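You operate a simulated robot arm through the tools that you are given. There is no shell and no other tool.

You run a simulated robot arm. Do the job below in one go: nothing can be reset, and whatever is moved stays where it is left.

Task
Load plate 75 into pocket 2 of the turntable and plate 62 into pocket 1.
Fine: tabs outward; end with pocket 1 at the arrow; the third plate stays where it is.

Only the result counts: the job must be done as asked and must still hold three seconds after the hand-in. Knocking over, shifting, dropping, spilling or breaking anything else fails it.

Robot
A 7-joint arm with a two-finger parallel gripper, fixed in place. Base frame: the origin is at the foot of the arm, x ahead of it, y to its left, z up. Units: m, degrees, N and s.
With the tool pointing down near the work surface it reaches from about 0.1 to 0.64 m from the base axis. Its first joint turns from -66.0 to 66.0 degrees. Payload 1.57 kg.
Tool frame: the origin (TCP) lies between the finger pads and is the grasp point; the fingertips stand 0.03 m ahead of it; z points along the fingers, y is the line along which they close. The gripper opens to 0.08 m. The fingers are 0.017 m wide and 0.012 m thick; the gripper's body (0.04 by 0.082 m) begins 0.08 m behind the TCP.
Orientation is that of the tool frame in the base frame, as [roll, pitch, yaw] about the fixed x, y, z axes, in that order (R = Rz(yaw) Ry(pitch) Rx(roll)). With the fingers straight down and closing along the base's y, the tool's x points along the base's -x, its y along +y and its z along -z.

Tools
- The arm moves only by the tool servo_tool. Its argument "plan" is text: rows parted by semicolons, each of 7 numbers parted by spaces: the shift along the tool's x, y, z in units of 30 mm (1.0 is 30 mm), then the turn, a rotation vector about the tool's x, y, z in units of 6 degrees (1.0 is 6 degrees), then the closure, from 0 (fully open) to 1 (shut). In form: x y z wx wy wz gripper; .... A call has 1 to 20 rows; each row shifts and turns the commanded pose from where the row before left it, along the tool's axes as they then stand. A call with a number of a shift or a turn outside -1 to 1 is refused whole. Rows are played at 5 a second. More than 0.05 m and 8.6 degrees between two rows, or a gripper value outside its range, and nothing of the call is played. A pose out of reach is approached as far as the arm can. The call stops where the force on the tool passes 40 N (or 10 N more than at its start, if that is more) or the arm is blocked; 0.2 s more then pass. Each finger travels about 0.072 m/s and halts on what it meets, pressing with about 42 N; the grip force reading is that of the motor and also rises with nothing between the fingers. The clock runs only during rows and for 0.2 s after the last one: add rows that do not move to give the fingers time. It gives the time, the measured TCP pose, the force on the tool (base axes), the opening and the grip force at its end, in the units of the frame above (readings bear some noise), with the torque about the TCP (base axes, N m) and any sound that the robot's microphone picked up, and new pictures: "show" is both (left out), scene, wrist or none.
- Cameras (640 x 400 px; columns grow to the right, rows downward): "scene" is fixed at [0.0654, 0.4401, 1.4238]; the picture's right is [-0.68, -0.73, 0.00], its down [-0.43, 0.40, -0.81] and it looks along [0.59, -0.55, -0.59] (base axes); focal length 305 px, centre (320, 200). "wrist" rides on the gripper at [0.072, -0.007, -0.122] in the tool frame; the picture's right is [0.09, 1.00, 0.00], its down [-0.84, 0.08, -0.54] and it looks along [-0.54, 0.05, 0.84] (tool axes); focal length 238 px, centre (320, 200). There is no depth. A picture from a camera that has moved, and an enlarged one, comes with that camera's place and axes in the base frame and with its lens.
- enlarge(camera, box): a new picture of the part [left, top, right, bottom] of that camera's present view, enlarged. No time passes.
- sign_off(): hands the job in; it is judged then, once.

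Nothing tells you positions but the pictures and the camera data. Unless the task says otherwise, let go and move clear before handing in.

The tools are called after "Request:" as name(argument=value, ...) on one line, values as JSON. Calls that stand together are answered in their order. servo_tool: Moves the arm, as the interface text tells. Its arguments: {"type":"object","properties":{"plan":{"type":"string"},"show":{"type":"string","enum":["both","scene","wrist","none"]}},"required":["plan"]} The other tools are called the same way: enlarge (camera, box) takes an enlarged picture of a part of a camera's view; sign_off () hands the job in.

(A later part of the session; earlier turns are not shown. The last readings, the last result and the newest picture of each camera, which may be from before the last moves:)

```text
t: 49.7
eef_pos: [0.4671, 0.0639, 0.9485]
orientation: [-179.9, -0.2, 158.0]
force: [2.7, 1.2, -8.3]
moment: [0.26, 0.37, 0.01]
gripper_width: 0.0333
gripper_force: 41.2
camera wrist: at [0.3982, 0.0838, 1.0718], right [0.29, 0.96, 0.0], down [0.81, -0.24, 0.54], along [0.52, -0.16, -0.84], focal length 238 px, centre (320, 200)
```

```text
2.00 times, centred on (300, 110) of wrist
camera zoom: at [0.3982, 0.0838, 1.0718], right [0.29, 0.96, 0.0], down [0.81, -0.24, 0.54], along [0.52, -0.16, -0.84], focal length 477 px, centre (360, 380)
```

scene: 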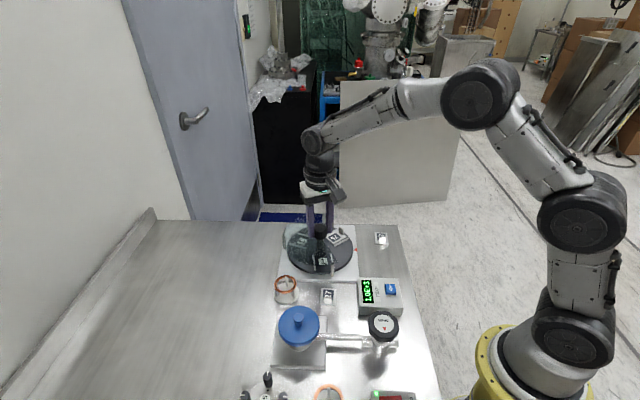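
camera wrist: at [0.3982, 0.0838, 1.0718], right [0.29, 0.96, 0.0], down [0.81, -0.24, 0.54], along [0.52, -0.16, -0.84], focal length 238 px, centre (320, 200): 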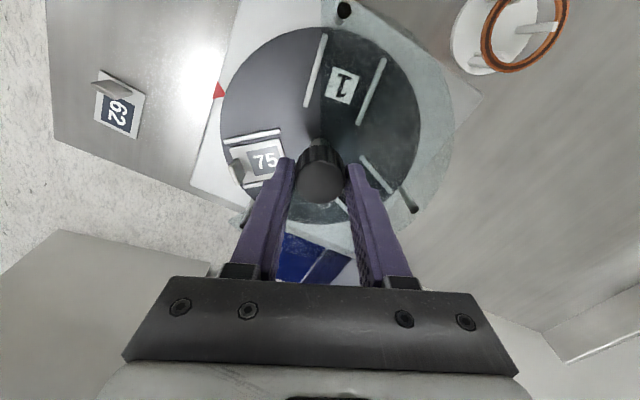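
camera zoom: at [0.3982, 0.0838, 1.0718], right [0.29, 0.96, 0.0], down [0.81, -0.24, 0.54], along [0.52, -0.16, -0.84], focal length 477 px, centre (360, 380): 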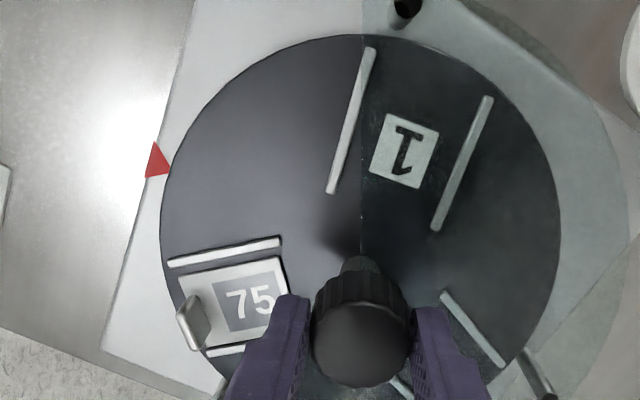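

Request:
servo_tool(plan="0 0 0.01 0 0 -0.7 1;0 0 0.01 0 0 -0.7 1;0 0 0 0 0 -0.7 1;0 0 0 0 0 0 1", show="none")

Request:
enlarge(camera="scene", box=[300, 205, 370, 265])

Request:
enlarge(camera="wrist", box=[180, 60, 360, 210])

```text
t: 50.7
eef_pos: [0.4673, 0.0631, 0.9502]
orientation: [-179.9, -0.2, 170.5]
force: [1.6, 0.7, -8.0]
moment: [0.01, 0.39, 0.06]
gripper_width: 0.0334
gripper_force: 41.2
```

```text
6.67 times, centred on (335, 235) of scene
camera zoom: at [0.0656, 0.4402, 1.4237], right [-0.68, -0.73, 0.0], down [-0.43, 0.4, -0.81], along [0.59, -0.55, -0.59], focal length 2035 px, centre (220, -33)
```

zoom: 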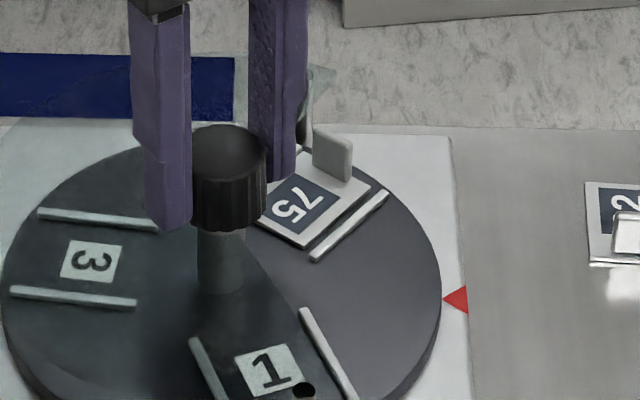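

```text
2.67 times, centred on (270, 135) of wrist
camera zoom: at [0.3954, 0.0683, 1.0718], right [0.07, 1.0, 0.0], down [0.84, -0.06, 0.54], along [0.54, -0.04, -0.84], focal length 636 px, centre (453, 373)
```

zoom: 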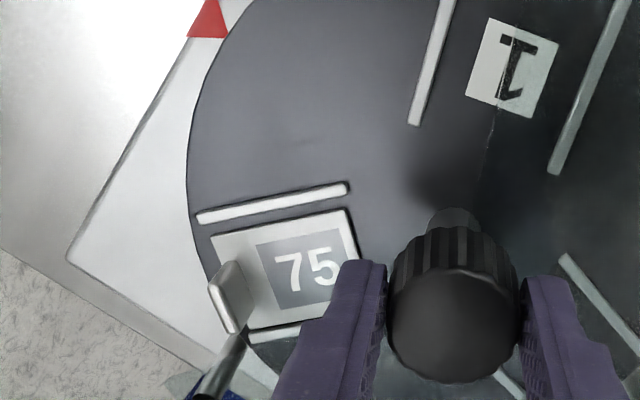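

Request:
servo_tool(plan="0 0 0.01 0 0 -0.5 1;0 0 0.01 0 0 -0.5 1;0 0 0 0 0 -0.5 1;0 0 0 0 0 0 1")

Request:
enlarge(camera="scene", box=[300, 205, 370, 265])

Request:
enlarge(camera="wrist", box=[180, 60, 360, 210])

```text
t: 51.7
eef_pos: [0.467, 0.0632, 0.9492]
orientation: [-179.9, -0.1, 179.6]
force: [-3.7, 3.8, 3.8]
moment: [0.13, 0.99, 0.01]
gripper_width: 0.0332
gripper_force: 41.2
camera wrist: at [0.3953, 0.0569, 1.0717], right [-0.09, 1.0, 0.0], down [0.84, 0.07, 0.54], along [0.54, 0.05, -0.84], focal length 238 px, centre (320, 200)
```

scene: 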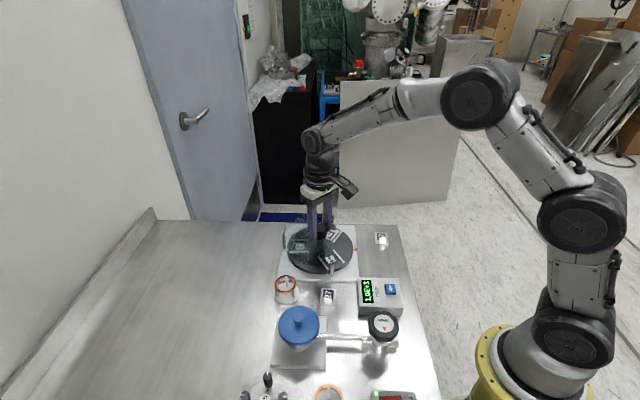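
wrist: 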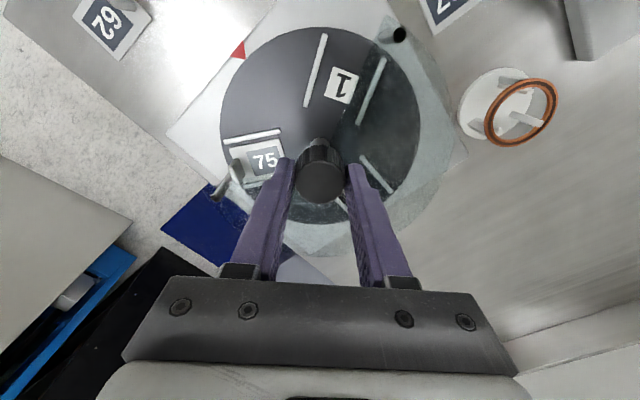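

```text
6.67 times, centred on (335, 235) of scene
camera zoom: at [0.0653, 0.4402, 1.4237], right [-0.68, -0.73, 0.0], down [-0.43, 0.4, -0.81], along [0.59, -0.55, -0.59], focal length 2035 px, centre (220, -33)
```

zoom: 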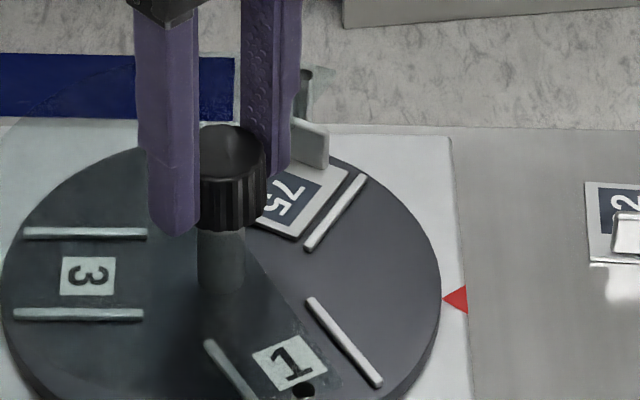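

```text
2.67 times, centred on (270, 135) of wrist
camera zoom: at [0.3953, 0.0569, 1.0717], right [-0.09, 1.0, 0.0], down [0.84, 0.07, 0.54], along [0.54, 0.05, -0.84], focal length 636 px, centre (453, 373)
```

zoom: 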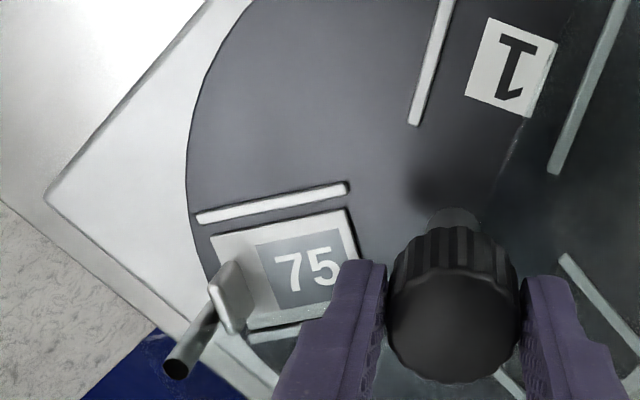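

Request:
servo_tool(plan="0 0 -0.01 0 0 -0.5 1;0 0 0 0 0 -0.5 1;0 0 0 0 0 0 1", show="none")

Request:
enlarge(camera="wrist", box=[200, 80, 320, 210])

Request:
enlarge(camera="scene", box=[300, 205, 370, 265])

```text
t: 52.5
eef_pos: [0.4673, 0.0636, 0.9493]
orientation: [180.0, 0.0, -174.4]
force: [-7.6, 4.8, 2.8]
moment: [0.24, -0.51, 0.04]
gripper_width: 0.0331
gripper_force: 41.1
```

```text
3.08 times, centred on (260, 145) of wrist
camera zoom: at [0.3964, 0.0496, 1.0717], right [-0.19, 0.98, 0.0], down [0.83, 0.16, 0.54], along [0.53, 0.1, -0.84], focal length 733 px, centre (505, 369)
```

zoom: 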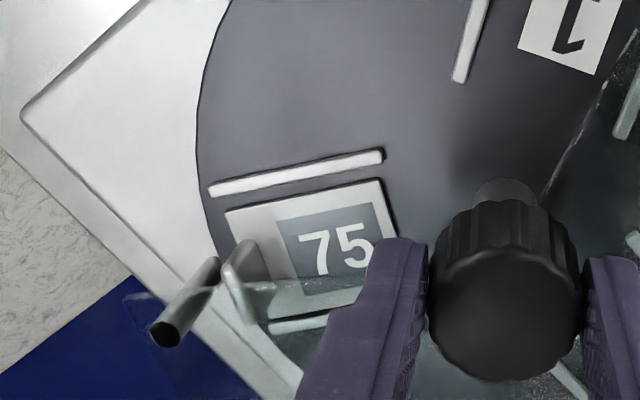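

```text
6.67 times, centred on (335, 235) of scene
camera zoom: at [0.0651, 0.4402, 1.4237], right [-0.68, -0.73, 0.0], down [-0.43, 0.4, -0.81], along [0.59, -0.55, -0.59], focal length 2035 px, centre (220, -33)
```

zoom: 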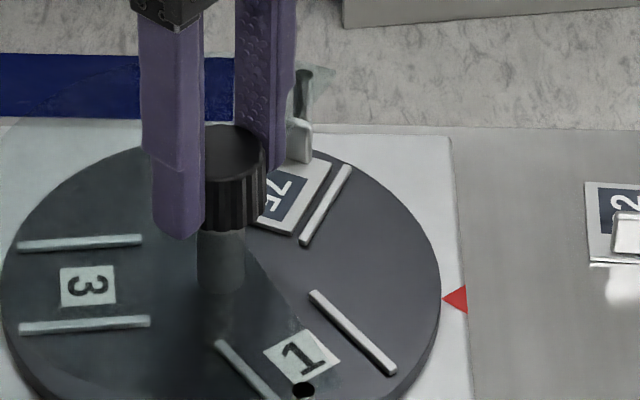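

The tab passes under the cover with clearance. Continuing.

Request:
servo_tool(plan="0.019 0.015 0 0 0 -0.7 1;0 0 0 0 0 -0.7 1;0 0 0 0 0 -0.7 1;0 0 0 0 0 -0.7 1;0 0 0 0 0 0 1", show="none")

Request:
enlarge(camera="wrist", box=[200, 20, 440, 210])

```text
t: 53.7
eef_pos: [0.4665, 0.0629, 0.9481]
orientation: [-180.0, -0.1, -157.6]
force: [5.1, 5.4, 4.7]
moment: [-0.19, 0.44, 0.03]
gripper_width: 0.0332
gripper_force: 41.2
```

```text
2.11 times, centred on (320, 115) of wrist
camera zoom: at [0.4029, 0.0296, 1.0715], right [-0.47, 0.89, 0.0], down [0.74, 0.39, 0.54], along [0.48, 0.25, -0.84], focal length 502 px, centre (320, 379)
```

zoom: 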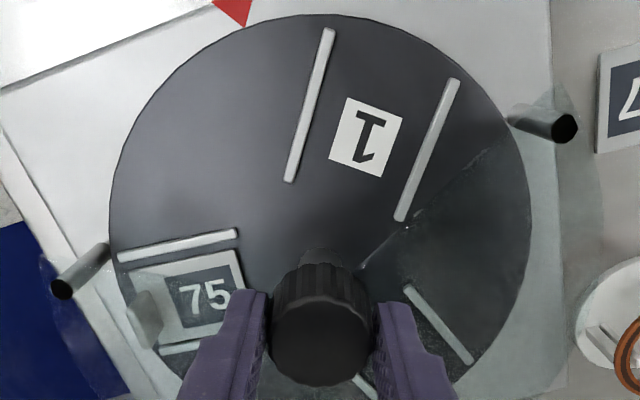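

Request:
servo_tool(plan="-0.015 0.008 -0.01 0 0 -0.7 1;0 0 0 0 0 -0.7 1;0 0 0 0 0 -0.7 1;0 0 0 0 0 -0.7 1;0 0 0 0 0 0 1", show="none")

```text
t: 54.9
eef_pos: [0.4668, 0.0636, 0.9492]
orientation: [179.8, -0.1, -140.9]
force: [1.8, -0.7, -1.7]
moment: [0.29, -0.88, 0.0]
gripper_width: 0.0333
gripper_force: 41.3
```

Request:
servo_tool(plan="0 0 0 0 0 -0.8 1;0 0 0 0 0 -0.8 1;0 0 0 0 0 -0.8 1;0 0 0 0 0 -0.8 1;0 0 0 0 0 0 1")

Request:
enlarge(camera="wrist", box=[200, 10, 440, 210])

Request:
enlarge(camera="scene", box=[280, 190, 380, 280])

```text
t: 56.1
eef_pos: [0.4666, 0.0634, 0.9497]
orientation: [179.8, -0.1, -121.7]
force: [2.8, -3.4, -2.7]
moment: [0.07, -0.29, -0.85]
gripper_width: 0.0334
gripper_force: 40.9
camera wrist: at [0.4351, -0.0015, 1.0716], right [-0.9, 0.45, 0.0], down [0.38, 0.75, 0.54], along [0.24, 0.49, -0.84], focal length 238 px, centre (320, 200)
```

scene: 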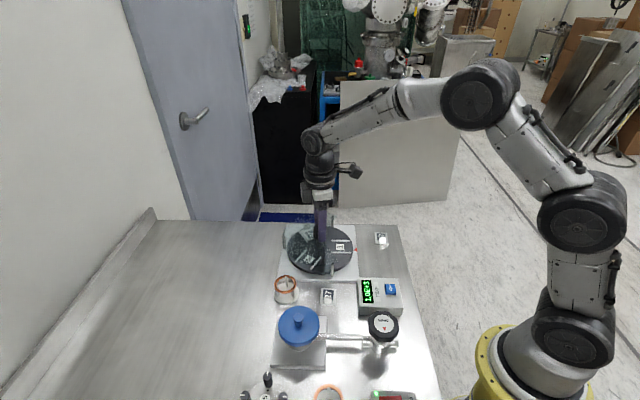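
wrist: 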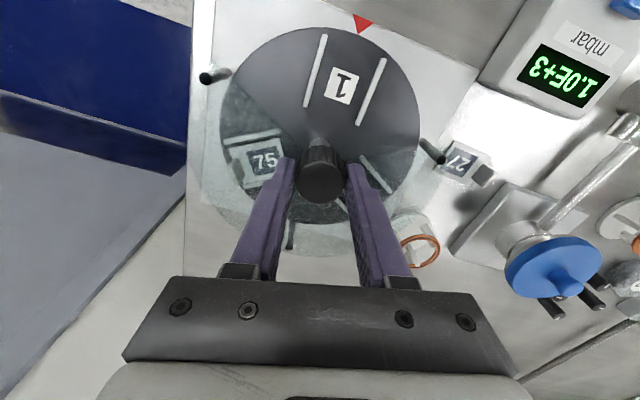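

```text
2.00 times, centred on (320, 110) of wrist
camera zoom: at [0.4351, -0.0015, 1.0716], right [-0.9, 0.45, 0.0], down [0.38, 0.75, 0.54], along [0.24, 0.49, -0.84], focal length 477 px, centre (320, 380)
```

zoom: 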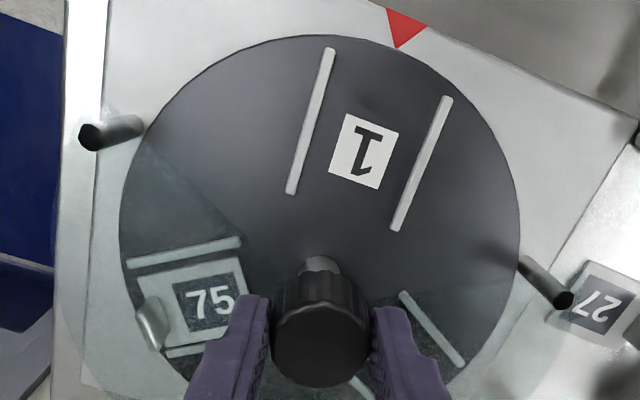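

```text
4.44 times, centred on (330, 235) of scene
camera zoom: at [0.0655, 0.44, 1.4238], right [-0.68, -0.73, 0.0], down [-0.43, 0.4, -0.81], along [0.59, -0.55, -0.59], focal length 1357 px, centre (276, 44)
```

zoom: 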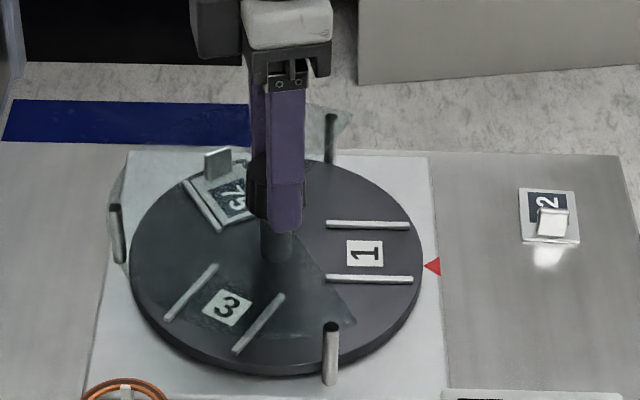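

Pocket 1 is back at the arrow, with its centreline passing through the arrow tip, and plate 75 is in place under the cover. Releasing the knob and rising.

Request:
servo_tool(plan="0 0 0 0 0 0 0;0 0 0 0 0 0 0;0 0 0 0 0 0 0;0 0 0 0 0 0 0;0 0 -1 0 0 0 0;0 0 -1 0 0 0 0;0 0 -1 0 0 0 0;0 0 0 0 0 0 0")

Request:
enlarge(camera="wrist", box=[220, 10, 420, 210])

Request:
enlarge(camera="scene", box=[280, 190, 380, 280])

```text
t: 57.9
eef_pos: [0.4654, 0.063, 1.0403]
orientation: [179.9, -0.2, -121.8]
force: [-0.6, -0.5, -0.3]
moment: [0.01, 0.0, 0.02]
gripper_width: 0.0801
gripper_force: 0.0
camera wrist: at [0.4343, -0.0019, 1.1626], right [-0.9, 0.44, 0.0], down [0.37, 0.75, 0.54], along [0.24, 0.49, -0.84], focal length 238 px, centre (320, 200)
```

scene: 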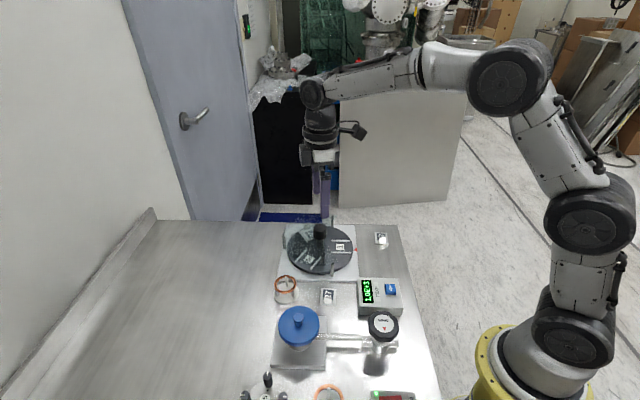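
wrist: 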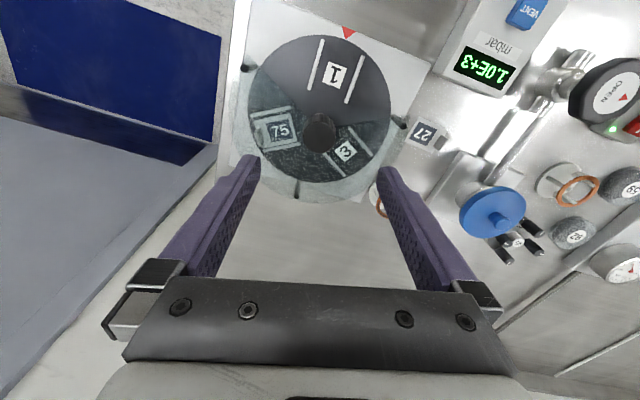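

```text
2.00 times, centred on (320, 110) of wrist
camera zoom: at [0.4343, -0.0019, 1.1626], right [-0.9, 0.44, 0.0], down [0.37, 0.75, 0.54], along [0.24, 0.49, -0.84], focal length 477 px, centre (320, 380)
```

zoom: 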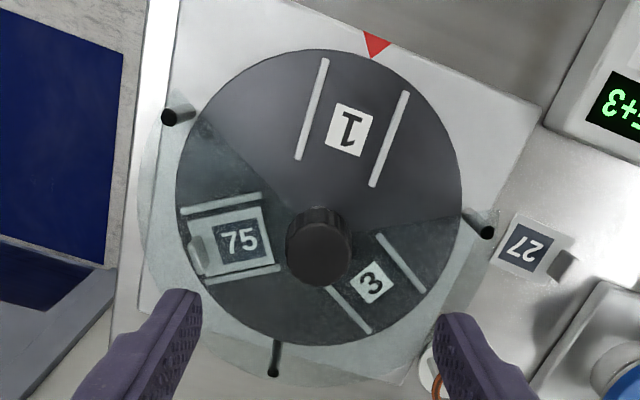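

```text
4.44 times, centred on (330, 235) of scene
camera zoom: at [0.0654, 0.4401, 1.4238], right [-0.68, -0.73, 0.0], down [-0.43, 0.4, -0.81], along [0.59, -0.55, -0.59], focal length 1357 px, centre (276, 44)
```

zoom: 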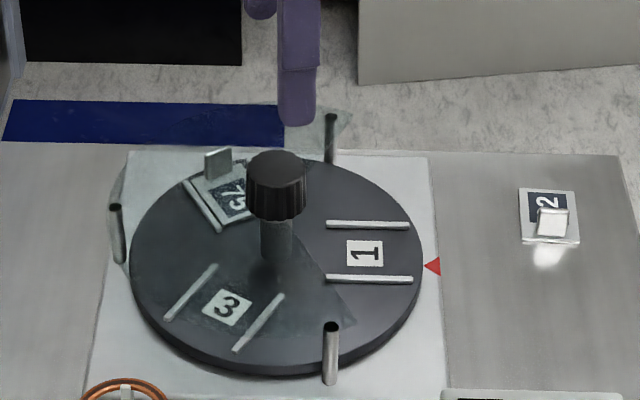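

Everything is stable: plate 75 in pocket 2, pocket 1 at the arrow. Plate 62 is near (0.391,-0.089) with its tab toward ≈131°, so I'll move above its tab.

Request:
servo_tool(plan="0.907 0.002 0.222 0 0 0 0;0.907 0.002 0.222 0 0 0 0;0.907 0.002 0.222 0 0 0 0;0.907 0.002 0.222 0 0 0 0;0.907 0.002 0.222 0 0 0 0;0.907 0.002 0.222 0 0 0 0;0 0 0 0 0 1 0;0 0 0 0 0 1 0;0 0 0 0 0 1 0;0 0 0 0 0 1 0;0 0 0 0 0 1 0;0 0 0 0 0 1 0;0 0 0 0 0 1 0;0 0 0 0 0 1 0;0 0 0 0 0 1 0;0 0 0 0 0 1 0;0 0 0 0 0 1 0;0 0 0 0 0 1 0;0 0 0 0 0 1 0;0 0 0 0 0 1 0", show="none")

Request:
servo_tool(plan="0 0 0 0 0 0.9895 0;0 0 0 0 0 0.9895 0;0 0 0 0 0 0.9895 0;0 0 0 0 0 0.9895 0;0 0 0 0 0 0.9895 0;0 0 0 0 0 0.9895 0;0 0 0 0 0 0.9895 0;0 0 0 0 0 0.9895 0;0 0 0 0 0 0.9895 0;0 0 0 0 0 0.9895 0;0 0 0 0 0 0.9895 0;0 0 0 0 0 0.9895 0;0 0 0 0 0 0.9895 0;0 0 0 0 0 0.9895 0;0 0 0 0 0 0.9895 0;0 0 0 0 0 0.9895 0;0 0 0 0 0 0.9895 0;0 0 0 0 0 0.9895 0;0 0 0 0 0 0.9895 0;0 0 0 0 0 0 0")

Request:
enlarge(camera="wrist", box=[240, 60, 420, 200])

```text
t: 62.1
eef_pos: [0.3817, -0.0741, 0.9996]
orientation: [-179.9, -0.1, 154.2]
force: [0.0, 0.1, -0.2]
moment: [0.0, 0.0, 0.04]
gripper_width: 0.0802
gripper_force: 0.1
```

```text
t: 66.3
eef_pos: [0.3804, -0.0739, 1.0001]
orientation: [-180.0, 0.1, 41.4]
force: [0.1, -0.1, -0.8]
moment: [-0.02, -0.03, -0.01]
gripper_width: 0.0801
gripper_force: 0.0
camera wrist: at [0.4305, -0.0225, 1.1216], right [0.73, -0.69, 0.0], down [-0.57, -0.61, 0.54], along [-0.37, -0.39, -0.84], focal length 238 px, centre (320, 200)
```

scene: 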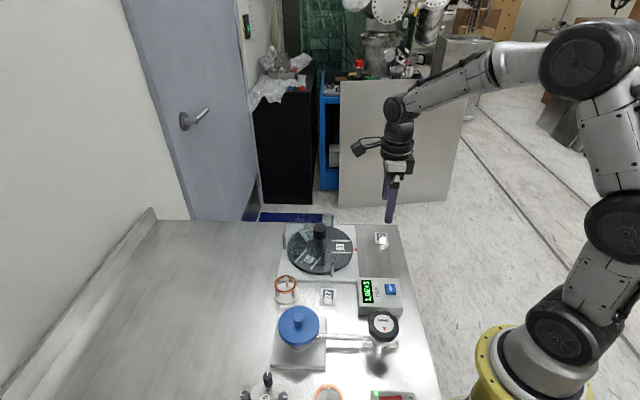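
wrist: 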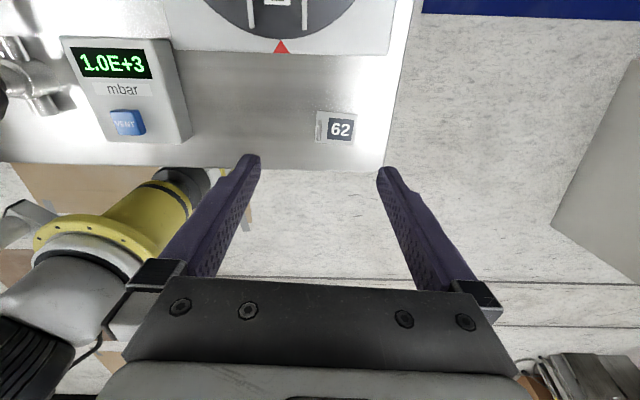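

```text
2.86 times, centred on (330, 130) of wrist
camera zoom: at [0.4305, -0.0225, 1.1216], right [0.73, -0.69, 0.0], down [-0.57, -0.61, 0.54], along [-0.37, -0.39, -0.84], focal length 681 px, centre (291, 400)
```

zoom: 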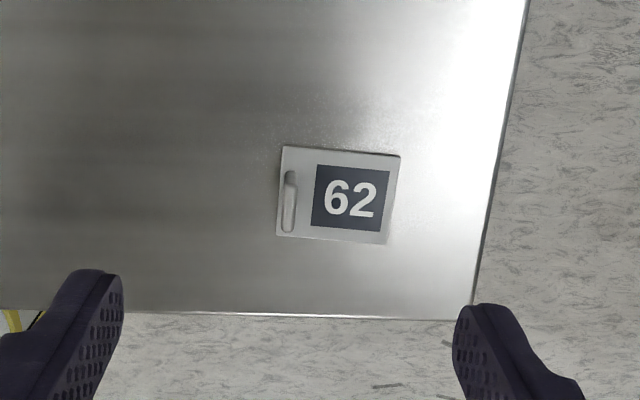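

Fingers are parallel to plate 62's edges. Descending in two stages with a partial opening.

Request:
servo_tool(plan="-0.04 -0.02 0.9 0 0 0 0.44;0 0 0.9 0 0 0 0.44;0 0 0.85 0 0 0 0.44;0 0 0 0 0 0 0.44;0 0 0 0 0 0 0.44")

Request:
enlarge(camera="wrist", box=[240, 80, 400, 200])

Request:
enlarge(camera="scene", box=[350, 200, 420, 270])

```text
t: 67.5
eef_pos: [0.3795, -0.0747, 0.9182]
orientation: [-179.9, 0.1, 41.5]
force: [0.1, 0.2, -0.4]
moment: [0.0, -0.02, -0.01]
gripper_width: 0.0448
gripper_force: 0.1
camera wrist: at [0.4296, -0.0224, 1.0415], right [0.73, -0.68, 0.0], down [-0.57, -0.61, 0.54], along [-0.37, -0.4, -0.84], focal length 238 px, centre (320, 200)
```

scene: 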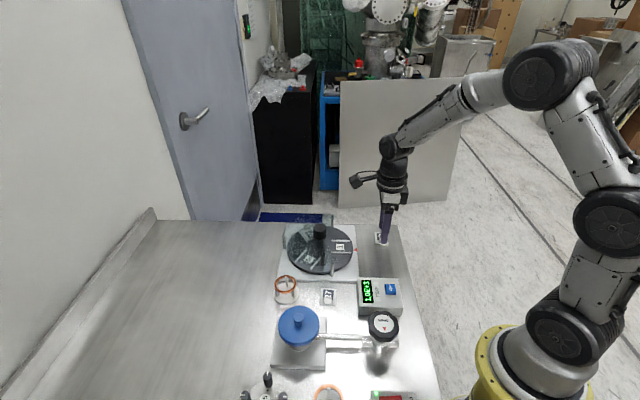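
wrist: 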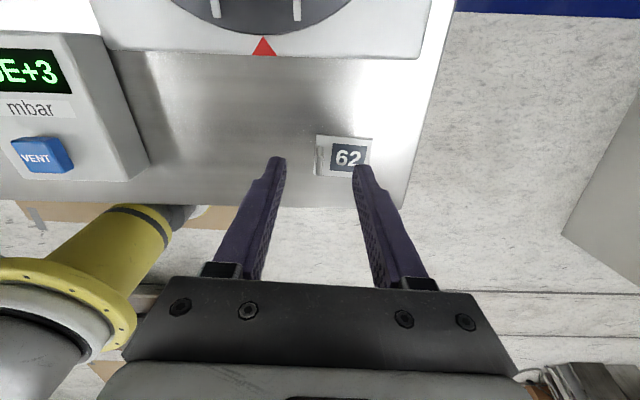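

```text
3.33 times, centred on (320, 140) of wrist
camera zoom: at [0.4296, -0.0224, 1.0415], right [0.73, -0.68, 0.0], down [-0.57, -0.61, 0.54], along [-0.37, -0.4, -0.84], focal length 794 px, centre (320, 400)
```

zoom: 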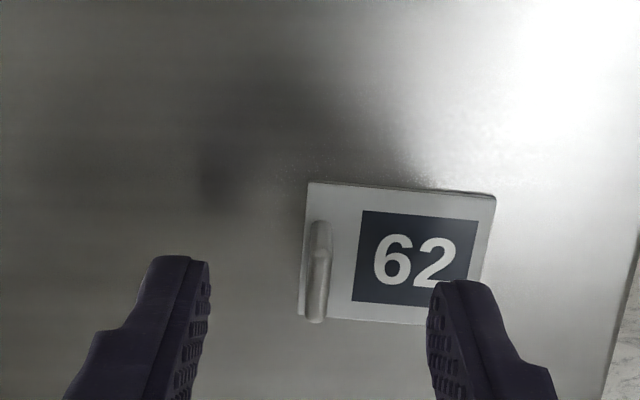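

```text
5.71 times, centred on (385, 235) of scene
camera zoom: at [0.0654, 0.4401, 1.4238], right [-0.68, -0.73, 0.0], down [-0.43, 0.4, -0.81], along [0.59, -0.55, -0.59], focal length 1745 px, centre (-51, 0)
```

zoom: 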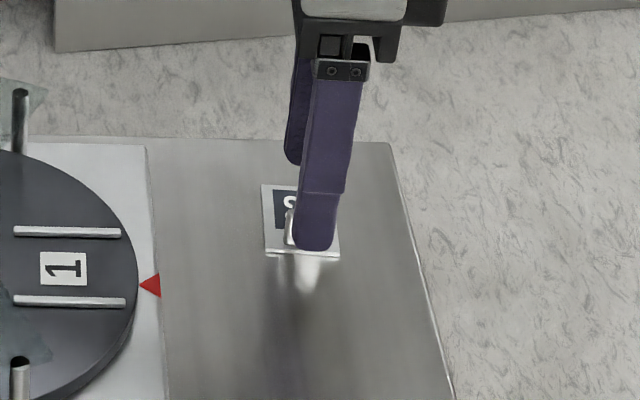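

Request:
servo_tool(plan="0 0 0.4 0 0 0 0.44;0 0 0.3 0 0 0 0.44;0 0 0 0 0 0 0.44;0 0 0 0 0 0 0.44", show="none")

Request:
enlarge(camera="wrist", box=[240, 80, 400, 200])

```text
t: 68.5
eef_pos: [0.3801, -0.0754, 0.8994]
orientation: [-179.9, 0.1, 41.5]
force: [-0.6, 1.1, -0.2]
moment: [0.01, 0.01, 0.03]
gripper_width: 0.045
gripper_force: 0.1
```

```text
3.33 times, centred on (320, 140) of wrist
camera zoom: at [0.4293, -0.0234, 1.0209], right [0.73, -0.68, 0.0], down [-0.57, -0.61, 0.54], along [-0.37, -0.4, -0.84], focal length 794 px, centre (320, 400)
```

zoom: 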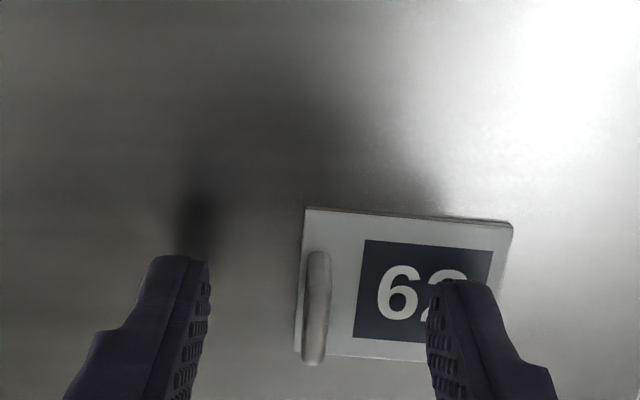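

Request:
servo_tool(plan="0 0 0.1 0 0 0 0.44;0 0 0 0 0 0 0.44;0 0 0 0 0 0 0.7;0 0 0 0 0 0 0.85;0 0 0 0 0 0 1;0 0 0 0 0 0 1;0 0 0 0 0 0 1;0 0 0 0 0 0 1")

Request:
enlarge(camera="wrist", box=[240, 80, 400, 200])

```text
t: 70.3
eef_pos: [0.3807, -0.0756, 0.8959]
orientation: [-179.9, 0.2, 41.6]
force: [0.1, 0.0, 1.2]
moment: [-0.03, 0.01, -0.02]
gripper_width: 0.0039
gripper_force: 24.8
camera wrist: at [0.4293, -0.0234, 1.0181], right [0.73, -0.68, 0.0], down [-0.57, -0.61, 0.54], along [-0.37, -0.4, -0.84], focal length 238 px, centre (320, 200)
```

scene: 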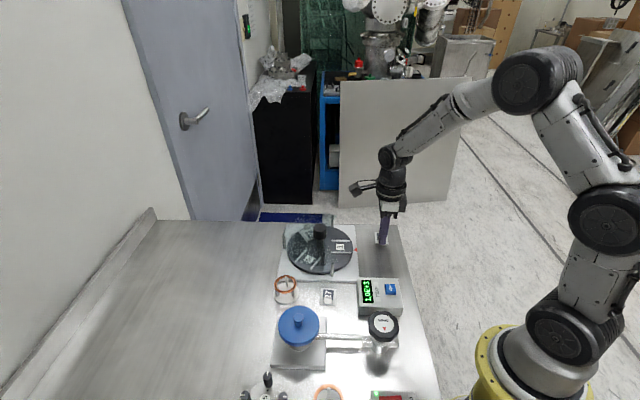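
wrist: 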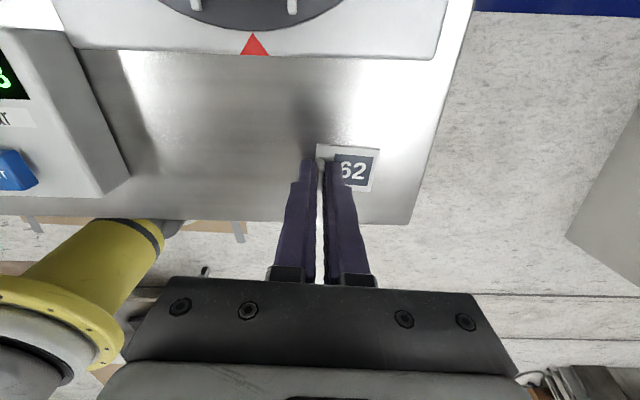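

```text
3.33 times, centred on (320, 140) of wrist
camera zoom: at [0.4293, -0.0234, 1.0181], right [0.73, -0.68, 0.0], down [-0.57, -0.61, 0.54], along [-0.37, -0.4, -0.84], focal length 794 px, centre (320, 400)
```

zoom: 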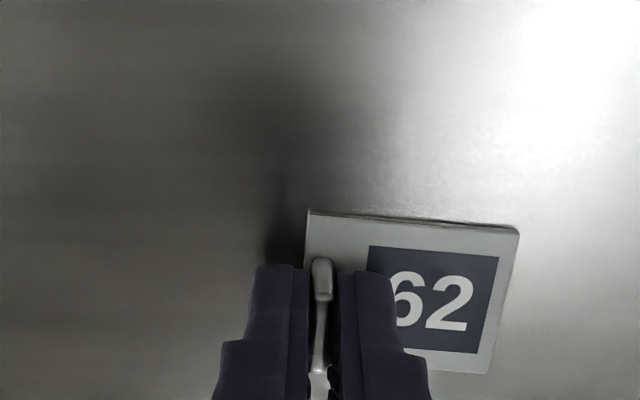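

Plate 62's tab is gripped. Lifting, then moving above pocket 1 with the rotation.

Request:
servo_tool(plan="0 0 -0.3 0 0 0 1;0 0 -0.5 0 0 0 1;0 0 -0.7 0 0 0 1;0 0 -1 0 0 0 1;0 0 -0.97 0 0 0 1;0 0 0 0 0 0 1")

Request:
enlarge(camera="wrist", box=[240, 80, 400, 200])

```text
t: 71.7
eef_pos: [0.3792, -0.0756, 0.9998]
orientation: [-179.9, 0.2, 41.5]
force: [0.7, 0.3, 0.2]
moment: [-0.02, -0.02, -0.02]
gripper_width: 0.0042
gripper_force: 25.2
camera wrist: at [0.4288, -0.0232, 1.1226], right [0.73, -0.68, 0.0], down [-0.57, -0.61, 0.54], along [-0.37, -0.4, -0.84], focal length 238 px, centre (320, 200)
```

scene: 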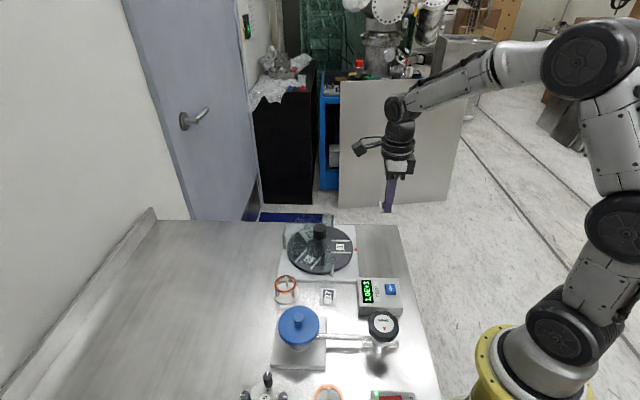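
wrist: 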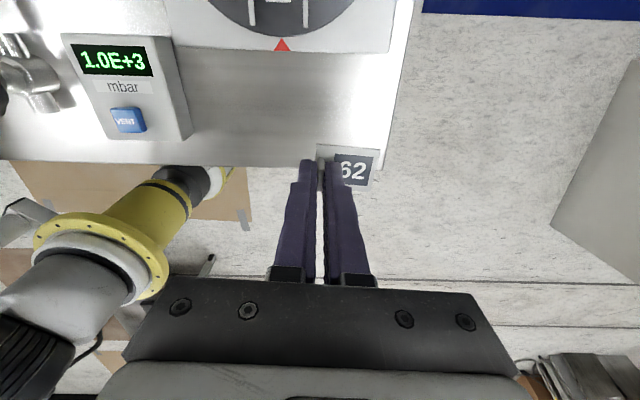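

```text
3.33 times, centred on (320, 140) of wrist
camera zoom: at [0.4288, -0.0232, 1.1226], right [0.73, -0.68, 0.0], down [-0.57, -0.61, 0.54], along [-0.37, -0.4, -0.84], focal length 794 px, centre (320, 400)
```

zoom: 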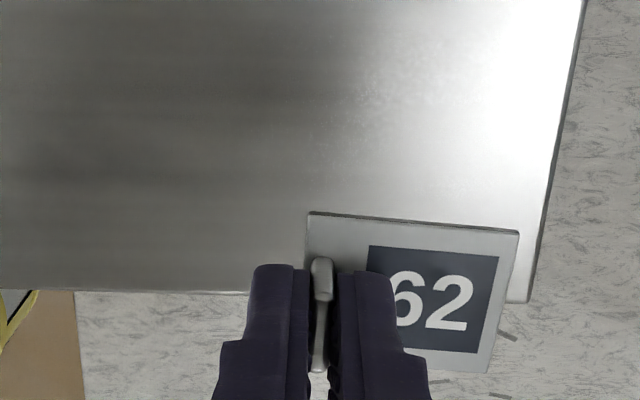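

Held firmly. Moving over pocket 1.

Request:
servo_tool(plan="0.958 -0.454 0 0 0 0 1;0.958 -0.454 0 0 0 0 1;0.958 -0.454 0 0 0 0 1;0 0 0 0 0 -0.978 1;0 0 0 0 0 -0.978 1;0 0 0 0 0 -0.978 1;0 0 0 0 0 -0.978 1;0 0 0 0 0 -0.978 1;0 0 0 0 0 -0.978 1;0 0 0 0 0 -0.978 1;0 0 0 0 0 -0.978 1;0 0 0 0 0 -0.978 1;0 0 0 0 0 -0.978 1;0 0 0 0 0 -0.978 1;0 0 0 0 0 -0.978 1;0 0 0 0 0 -0.978 1;0 0 0 0 0 -0.978 1;0 0 0 0 0 -0.978 1;0 0 0 0 0 -0.978 1;0 0 0 0 0 0 1", show="none")

Request:
servo_tool(plan="0 0 0.9 0 0 0 1;0 0 0.9 0 0 0 1;0 0 0 0 0 0 1;0 0 0 0 0 0 1")

Request:
enlarge(camera="wrist", box=[260, 60, 420, 200])

Request:
enlarge(camera="scene", box=[290, 200, 380, 280])

```text
t: 75.9
eef_pos: [0.4169, 0.0133, 1.0002]
orientation: [-179.9, 0.0, 135.5]
force: [0.7, 0.3, 0.3]
moment: [0.0, -0.01, 0.01]
gripper_width: 0.004
gripper_force: 24.9
```

```text
t: 76.9
eef_pos: [0.4169, 0.0139, 0.9457]
orientation: [-179.8, -0.1, 135.4]
force: [-0.4, 0.3, -0.4]
moment: [-0.03, 0.0, 0.01]
gripper_width: 0.0041
gripper_force: 25.0
camera wrist: at [0.3612, 0.0586, 1.0679], right [0.63, 0.77, 0.0], down [0.65, -0.53, 0.54], along [0.42, -0.34, -0.84], focal length 238 px, centre (320, 200)
```

scene: 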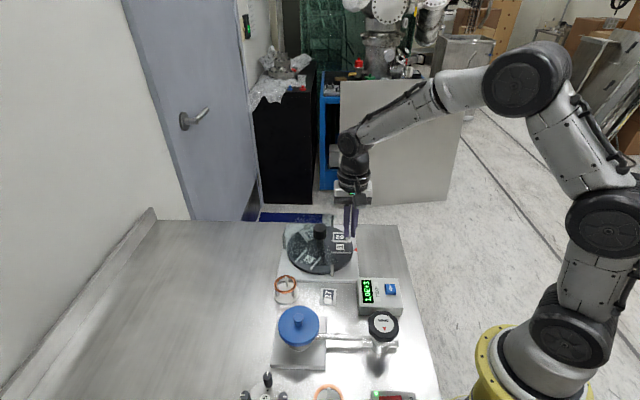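
wrist: 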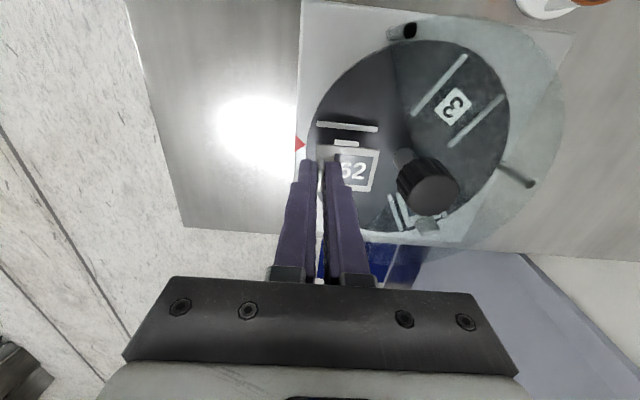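

```text
2.86 times, centred on (340, 130) of wrist
camera zoom: at [0.3612, 0.0586, 1.0679], right [0.63, 0.77, 0.0], down [0.65, -0.53, 0.54], along [0.42, -0.34, -0.84], focal length 681 px, centre (263, 400)
```

zoom: 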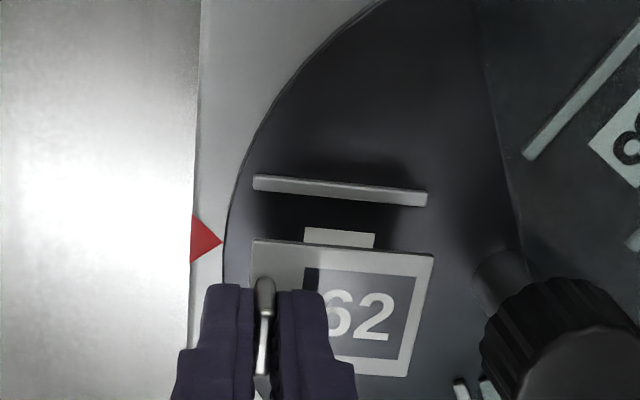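

```text
5.00 times, centred on (335, 240) of scene
camera zoom: at [0.0654, 0.4401, 1.4238], right [-0.68, -0.73, 0.0], down [-0.43, 0.4, -0.81], along [0.59, -0.55, -0.59], focal length 1527 px, centre (245, 0)
```

zoom: 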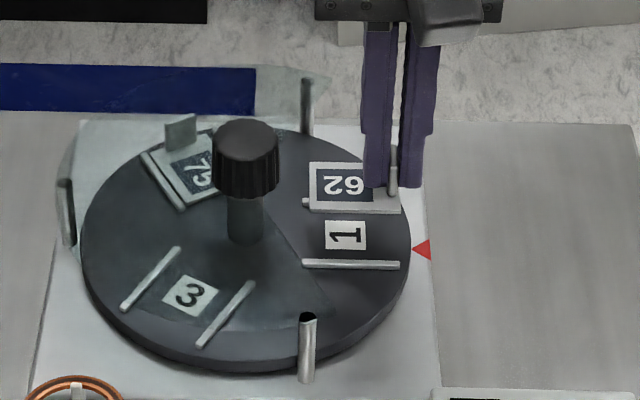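

Rails are parallel to the plate; a correction of about 1 mm, then descend.

Request:
servo_tool(plan="-0.04 0.033 0 0 0 0 1;0 0 0.4 0 0 0 1;0 0 0.4 0 0 0 1;0 0 0 0 0 0 1;0 0 0 0 0 0 1")

Request:
enlarge(camera="wrist", box=[260, 80, 420, 200])

Request:
enlarge(camera="scene", box=[310, 220, 370, 270])

```text
t: 78.1
eef_pos: [0.417, 0.0124, 0.9221]
orientation: [-179.8, -0.1, 135.3]
force: [0.8, 0.1, -0.5]
moment: [0.03, -0.04, 0.05]
gripper_width: 0.004
gripper_force: 24.6
camera wrist: at [0.3625, 0.0585, 1.0444], right [0.63, 0.77, 0.0], down [0.65, -0.53, 0.54], along [0.42, -0.34, -0.84], focal length 238 px, centre (320, 200)
```

scene: 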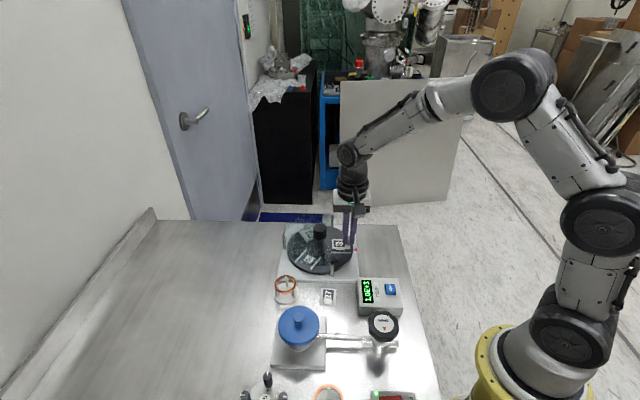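
wrist: 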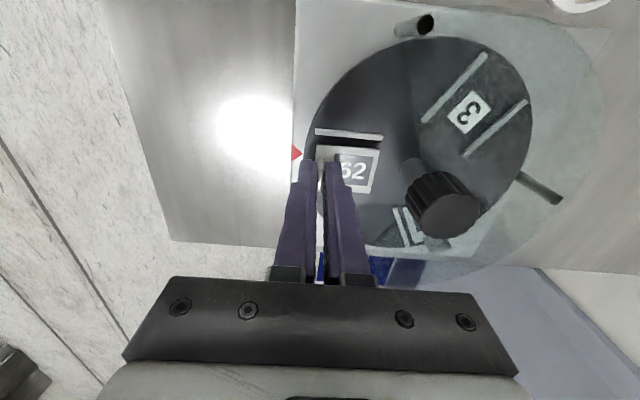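

```text
3.33 times, centred on (340, 140) of wrist
camera zoom: at [0.3625, 0.0585, 1.0444], right [0.63, 0.77, 0.0], down [0.65, -0.53, 0.54], along [0.42, -0.34, -0.84], focal length 794 px, centre (253, 400)
```

zoom: 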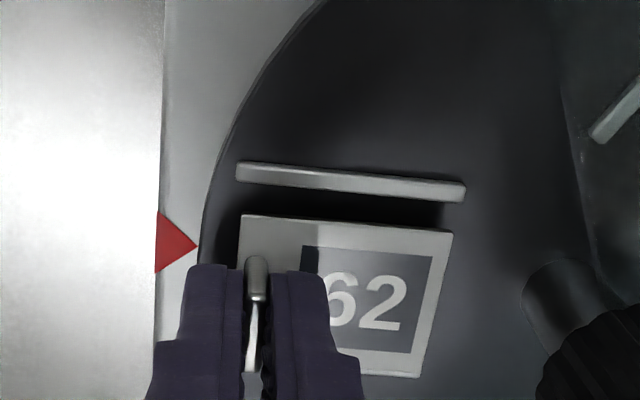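

```text
8.00 times, centred on (340, 245) of scene
camera zoom: at [0.0654, 0.4401, 1.4238], right [-0.68, -0.73, 0.0], down [-0.43, 0.4, -0.81], along [0.59, -0.55, -0.59], focal length 2442 px, centre (160, -160)
```

zoom: 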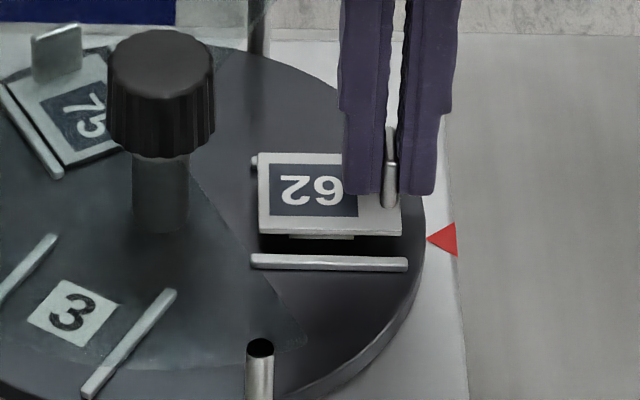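

Request:
servo_tool(plan="0 0.015 0.08 0 0 0 1;0 0 0.08 0 0 0 1;0 0 0 0 0 0 1")

Request:
enlarge(camera="wrist", box=[260, 80, 420, 200])

Request:
enlarge(camera="scene", box=[310, 220, 370, 270])

```text
t: 78.9
eef_pos: [0.4175, 0.0138, 0.9174]
orientation: [-179.9, -0.1, 135.4]
force: [0.1, -0.2, -0.1]
moment: [0.01, -0.01, 0.02]
gripper_width: 0.0039
gripper_force: 24.5
camera wrist: at [0.3628, 0.0588, 1.0394], right [0.63, 0.77, 0.0], down [0.65, -0.53, 0.54], along [0.42, -0.34, -0.84], focal length 238 px, centre (320, 200)
```

scene: 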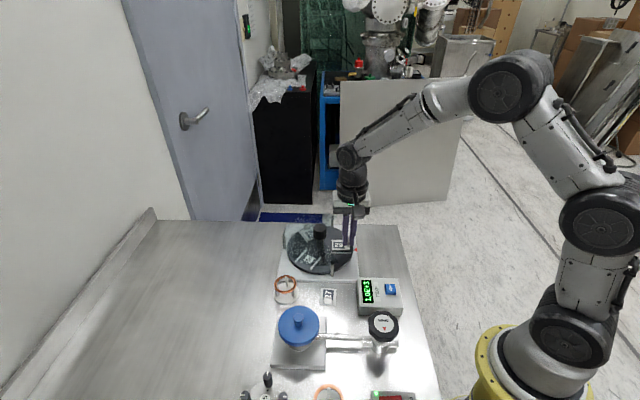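
wrist: 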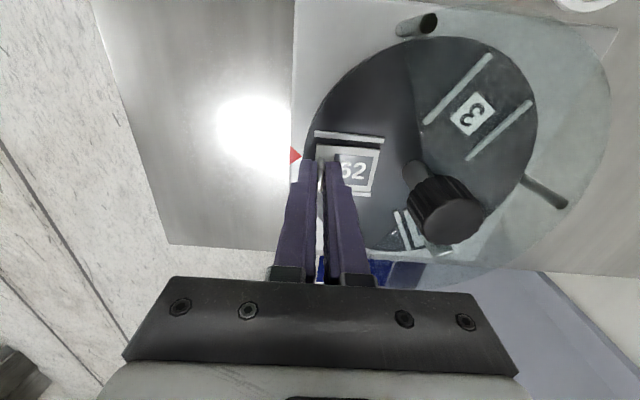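

```text
3.33 times, centred on (340, 140) of wrist
camera zoom: at [0.3628, 0.0588, 1.0394], right [0.63, 0.77, 0.0], down [0.65, -0.53, 0.54], along [0.42, -0.34, -0.84], focal length 794 px, centre (253, 400)
```

zoom: 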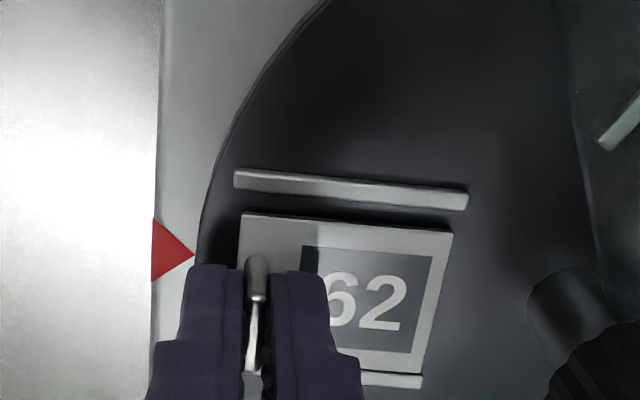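

```text
8.00 times, centred on (340, 245) of scene
camera zoom: at [0.0654, 0.4401, 1.4238], right [-0.68, -0.73, 0.0], down [-0.43, 0.4, -0.81], along [0.59, -0.55, -0.59], focal length 2442 px, centre (160, -160)
```

zoom: 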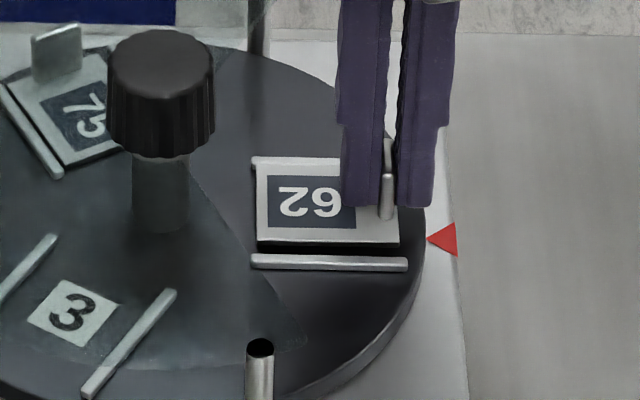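

Request:
servo_tool(plan="-0.015 0 0.05 0 0 0 1;0 0 0 0 0 0 1", show="none")

Request:
servo_tool(plan="0 0 0.04 0 0 0 1;0 0 0 0 0 0 1", show="none")

```text
t: 79.5
eef_pos: [0.4203, 0.0132, 0.9161]
orientation: [-179.9, 0.0, 135.4]
force: [0.4, -0.2, 0.0]
moment: [0.01, 0.02, -0.02]
gripper_width: 0.0039
gripper_force: 23.7
```

```text
t: 80.1
eef_pos: [0.4193, 0.0129, 0.9157]
orientation: [-180.0, -0.1, 135.4]
force: [-2.6, 0.1, 4.0]
moment: [0.01, 0.0, -0.02]
gripper_width: 0.0039
gripper_force: 24.2
```

Light contact with the disc. Releasing in small stages, raising 2.5 mm before opening wider.

Request:
servo_tool(plan="0 0 -0.01 0 0 0 1;0 0 0 0 0 0 0.93;0 0 0 0 0 0 0.93;0 0 -0.08 0 0 0 0.93;0 0 0 0 0 0 0.93")

Request:
enlarge(camera="wrist", box=[260, 80, 420, 200])

Request:
enlarge(camera="scene", box=[310, 220, 370, 270])

```text
t: 81.3
eef_pos: [0.4184, 0.0141, 0.9178]
orientation: [-179.9, -0.1, 135.3]
force: [0.4, -1.0, 0.6]
moment: [0.02, -0.03, 0.0]
gripper_width: 0.0057
gripper_force: 0.2
camera wrist: at [0.3632, 0.0587, 1.0396], right [0.63, 0.77, 0.0], down [0.65, -0.53, 0.54], along [0.42, -0.34, -0.84], focal length 238 px, centre (320, 200)
```

scene: 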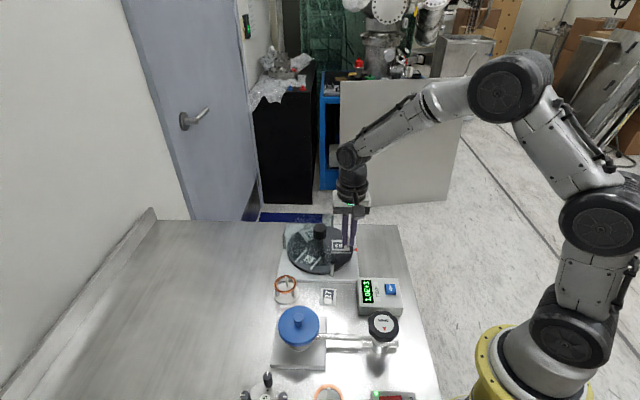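
wrist: 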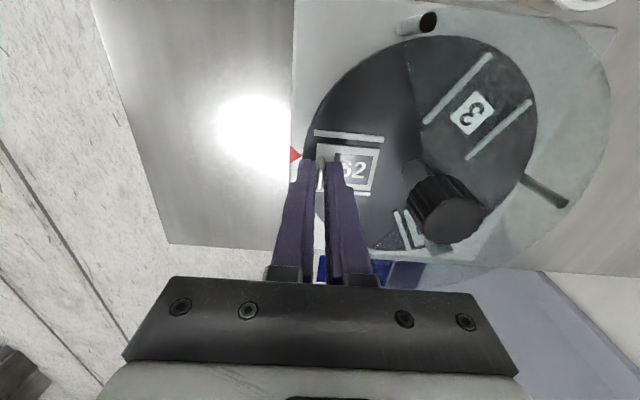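

```text
3.33 times, centred on (340, 140) of wrist
camera zoom: at [0.3632, 0.0587, 1.0396], right [0.63, 0.77, 0.0], down [0.65, -0.53, 0.54], along [0.42, -0.34, -0.84], focal length 794 px, centre (253, 400)
```

zoom: 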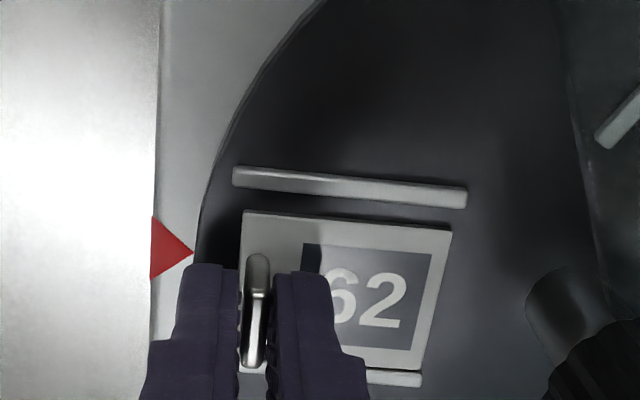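

```text
8.00 times, centred on (340, 245) of scene
camera zoom: at [0.0654, 0.4401, 1.4238], right [-0.68, -0.73, 0.0], down [-0.43, 0.4, -0.81], along [0.59, -0.55, -0.59], focal length 2442 px, centre (160, -160)
```

zoom: 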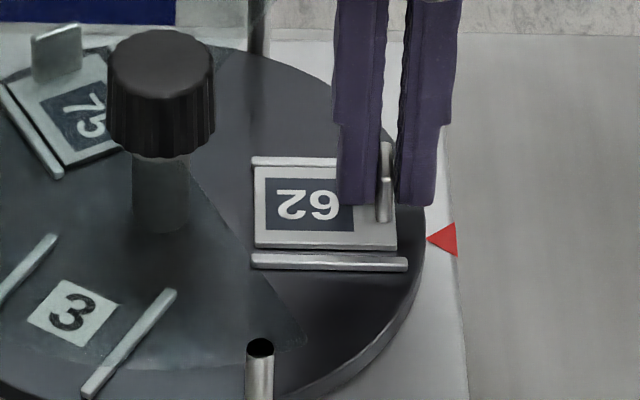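

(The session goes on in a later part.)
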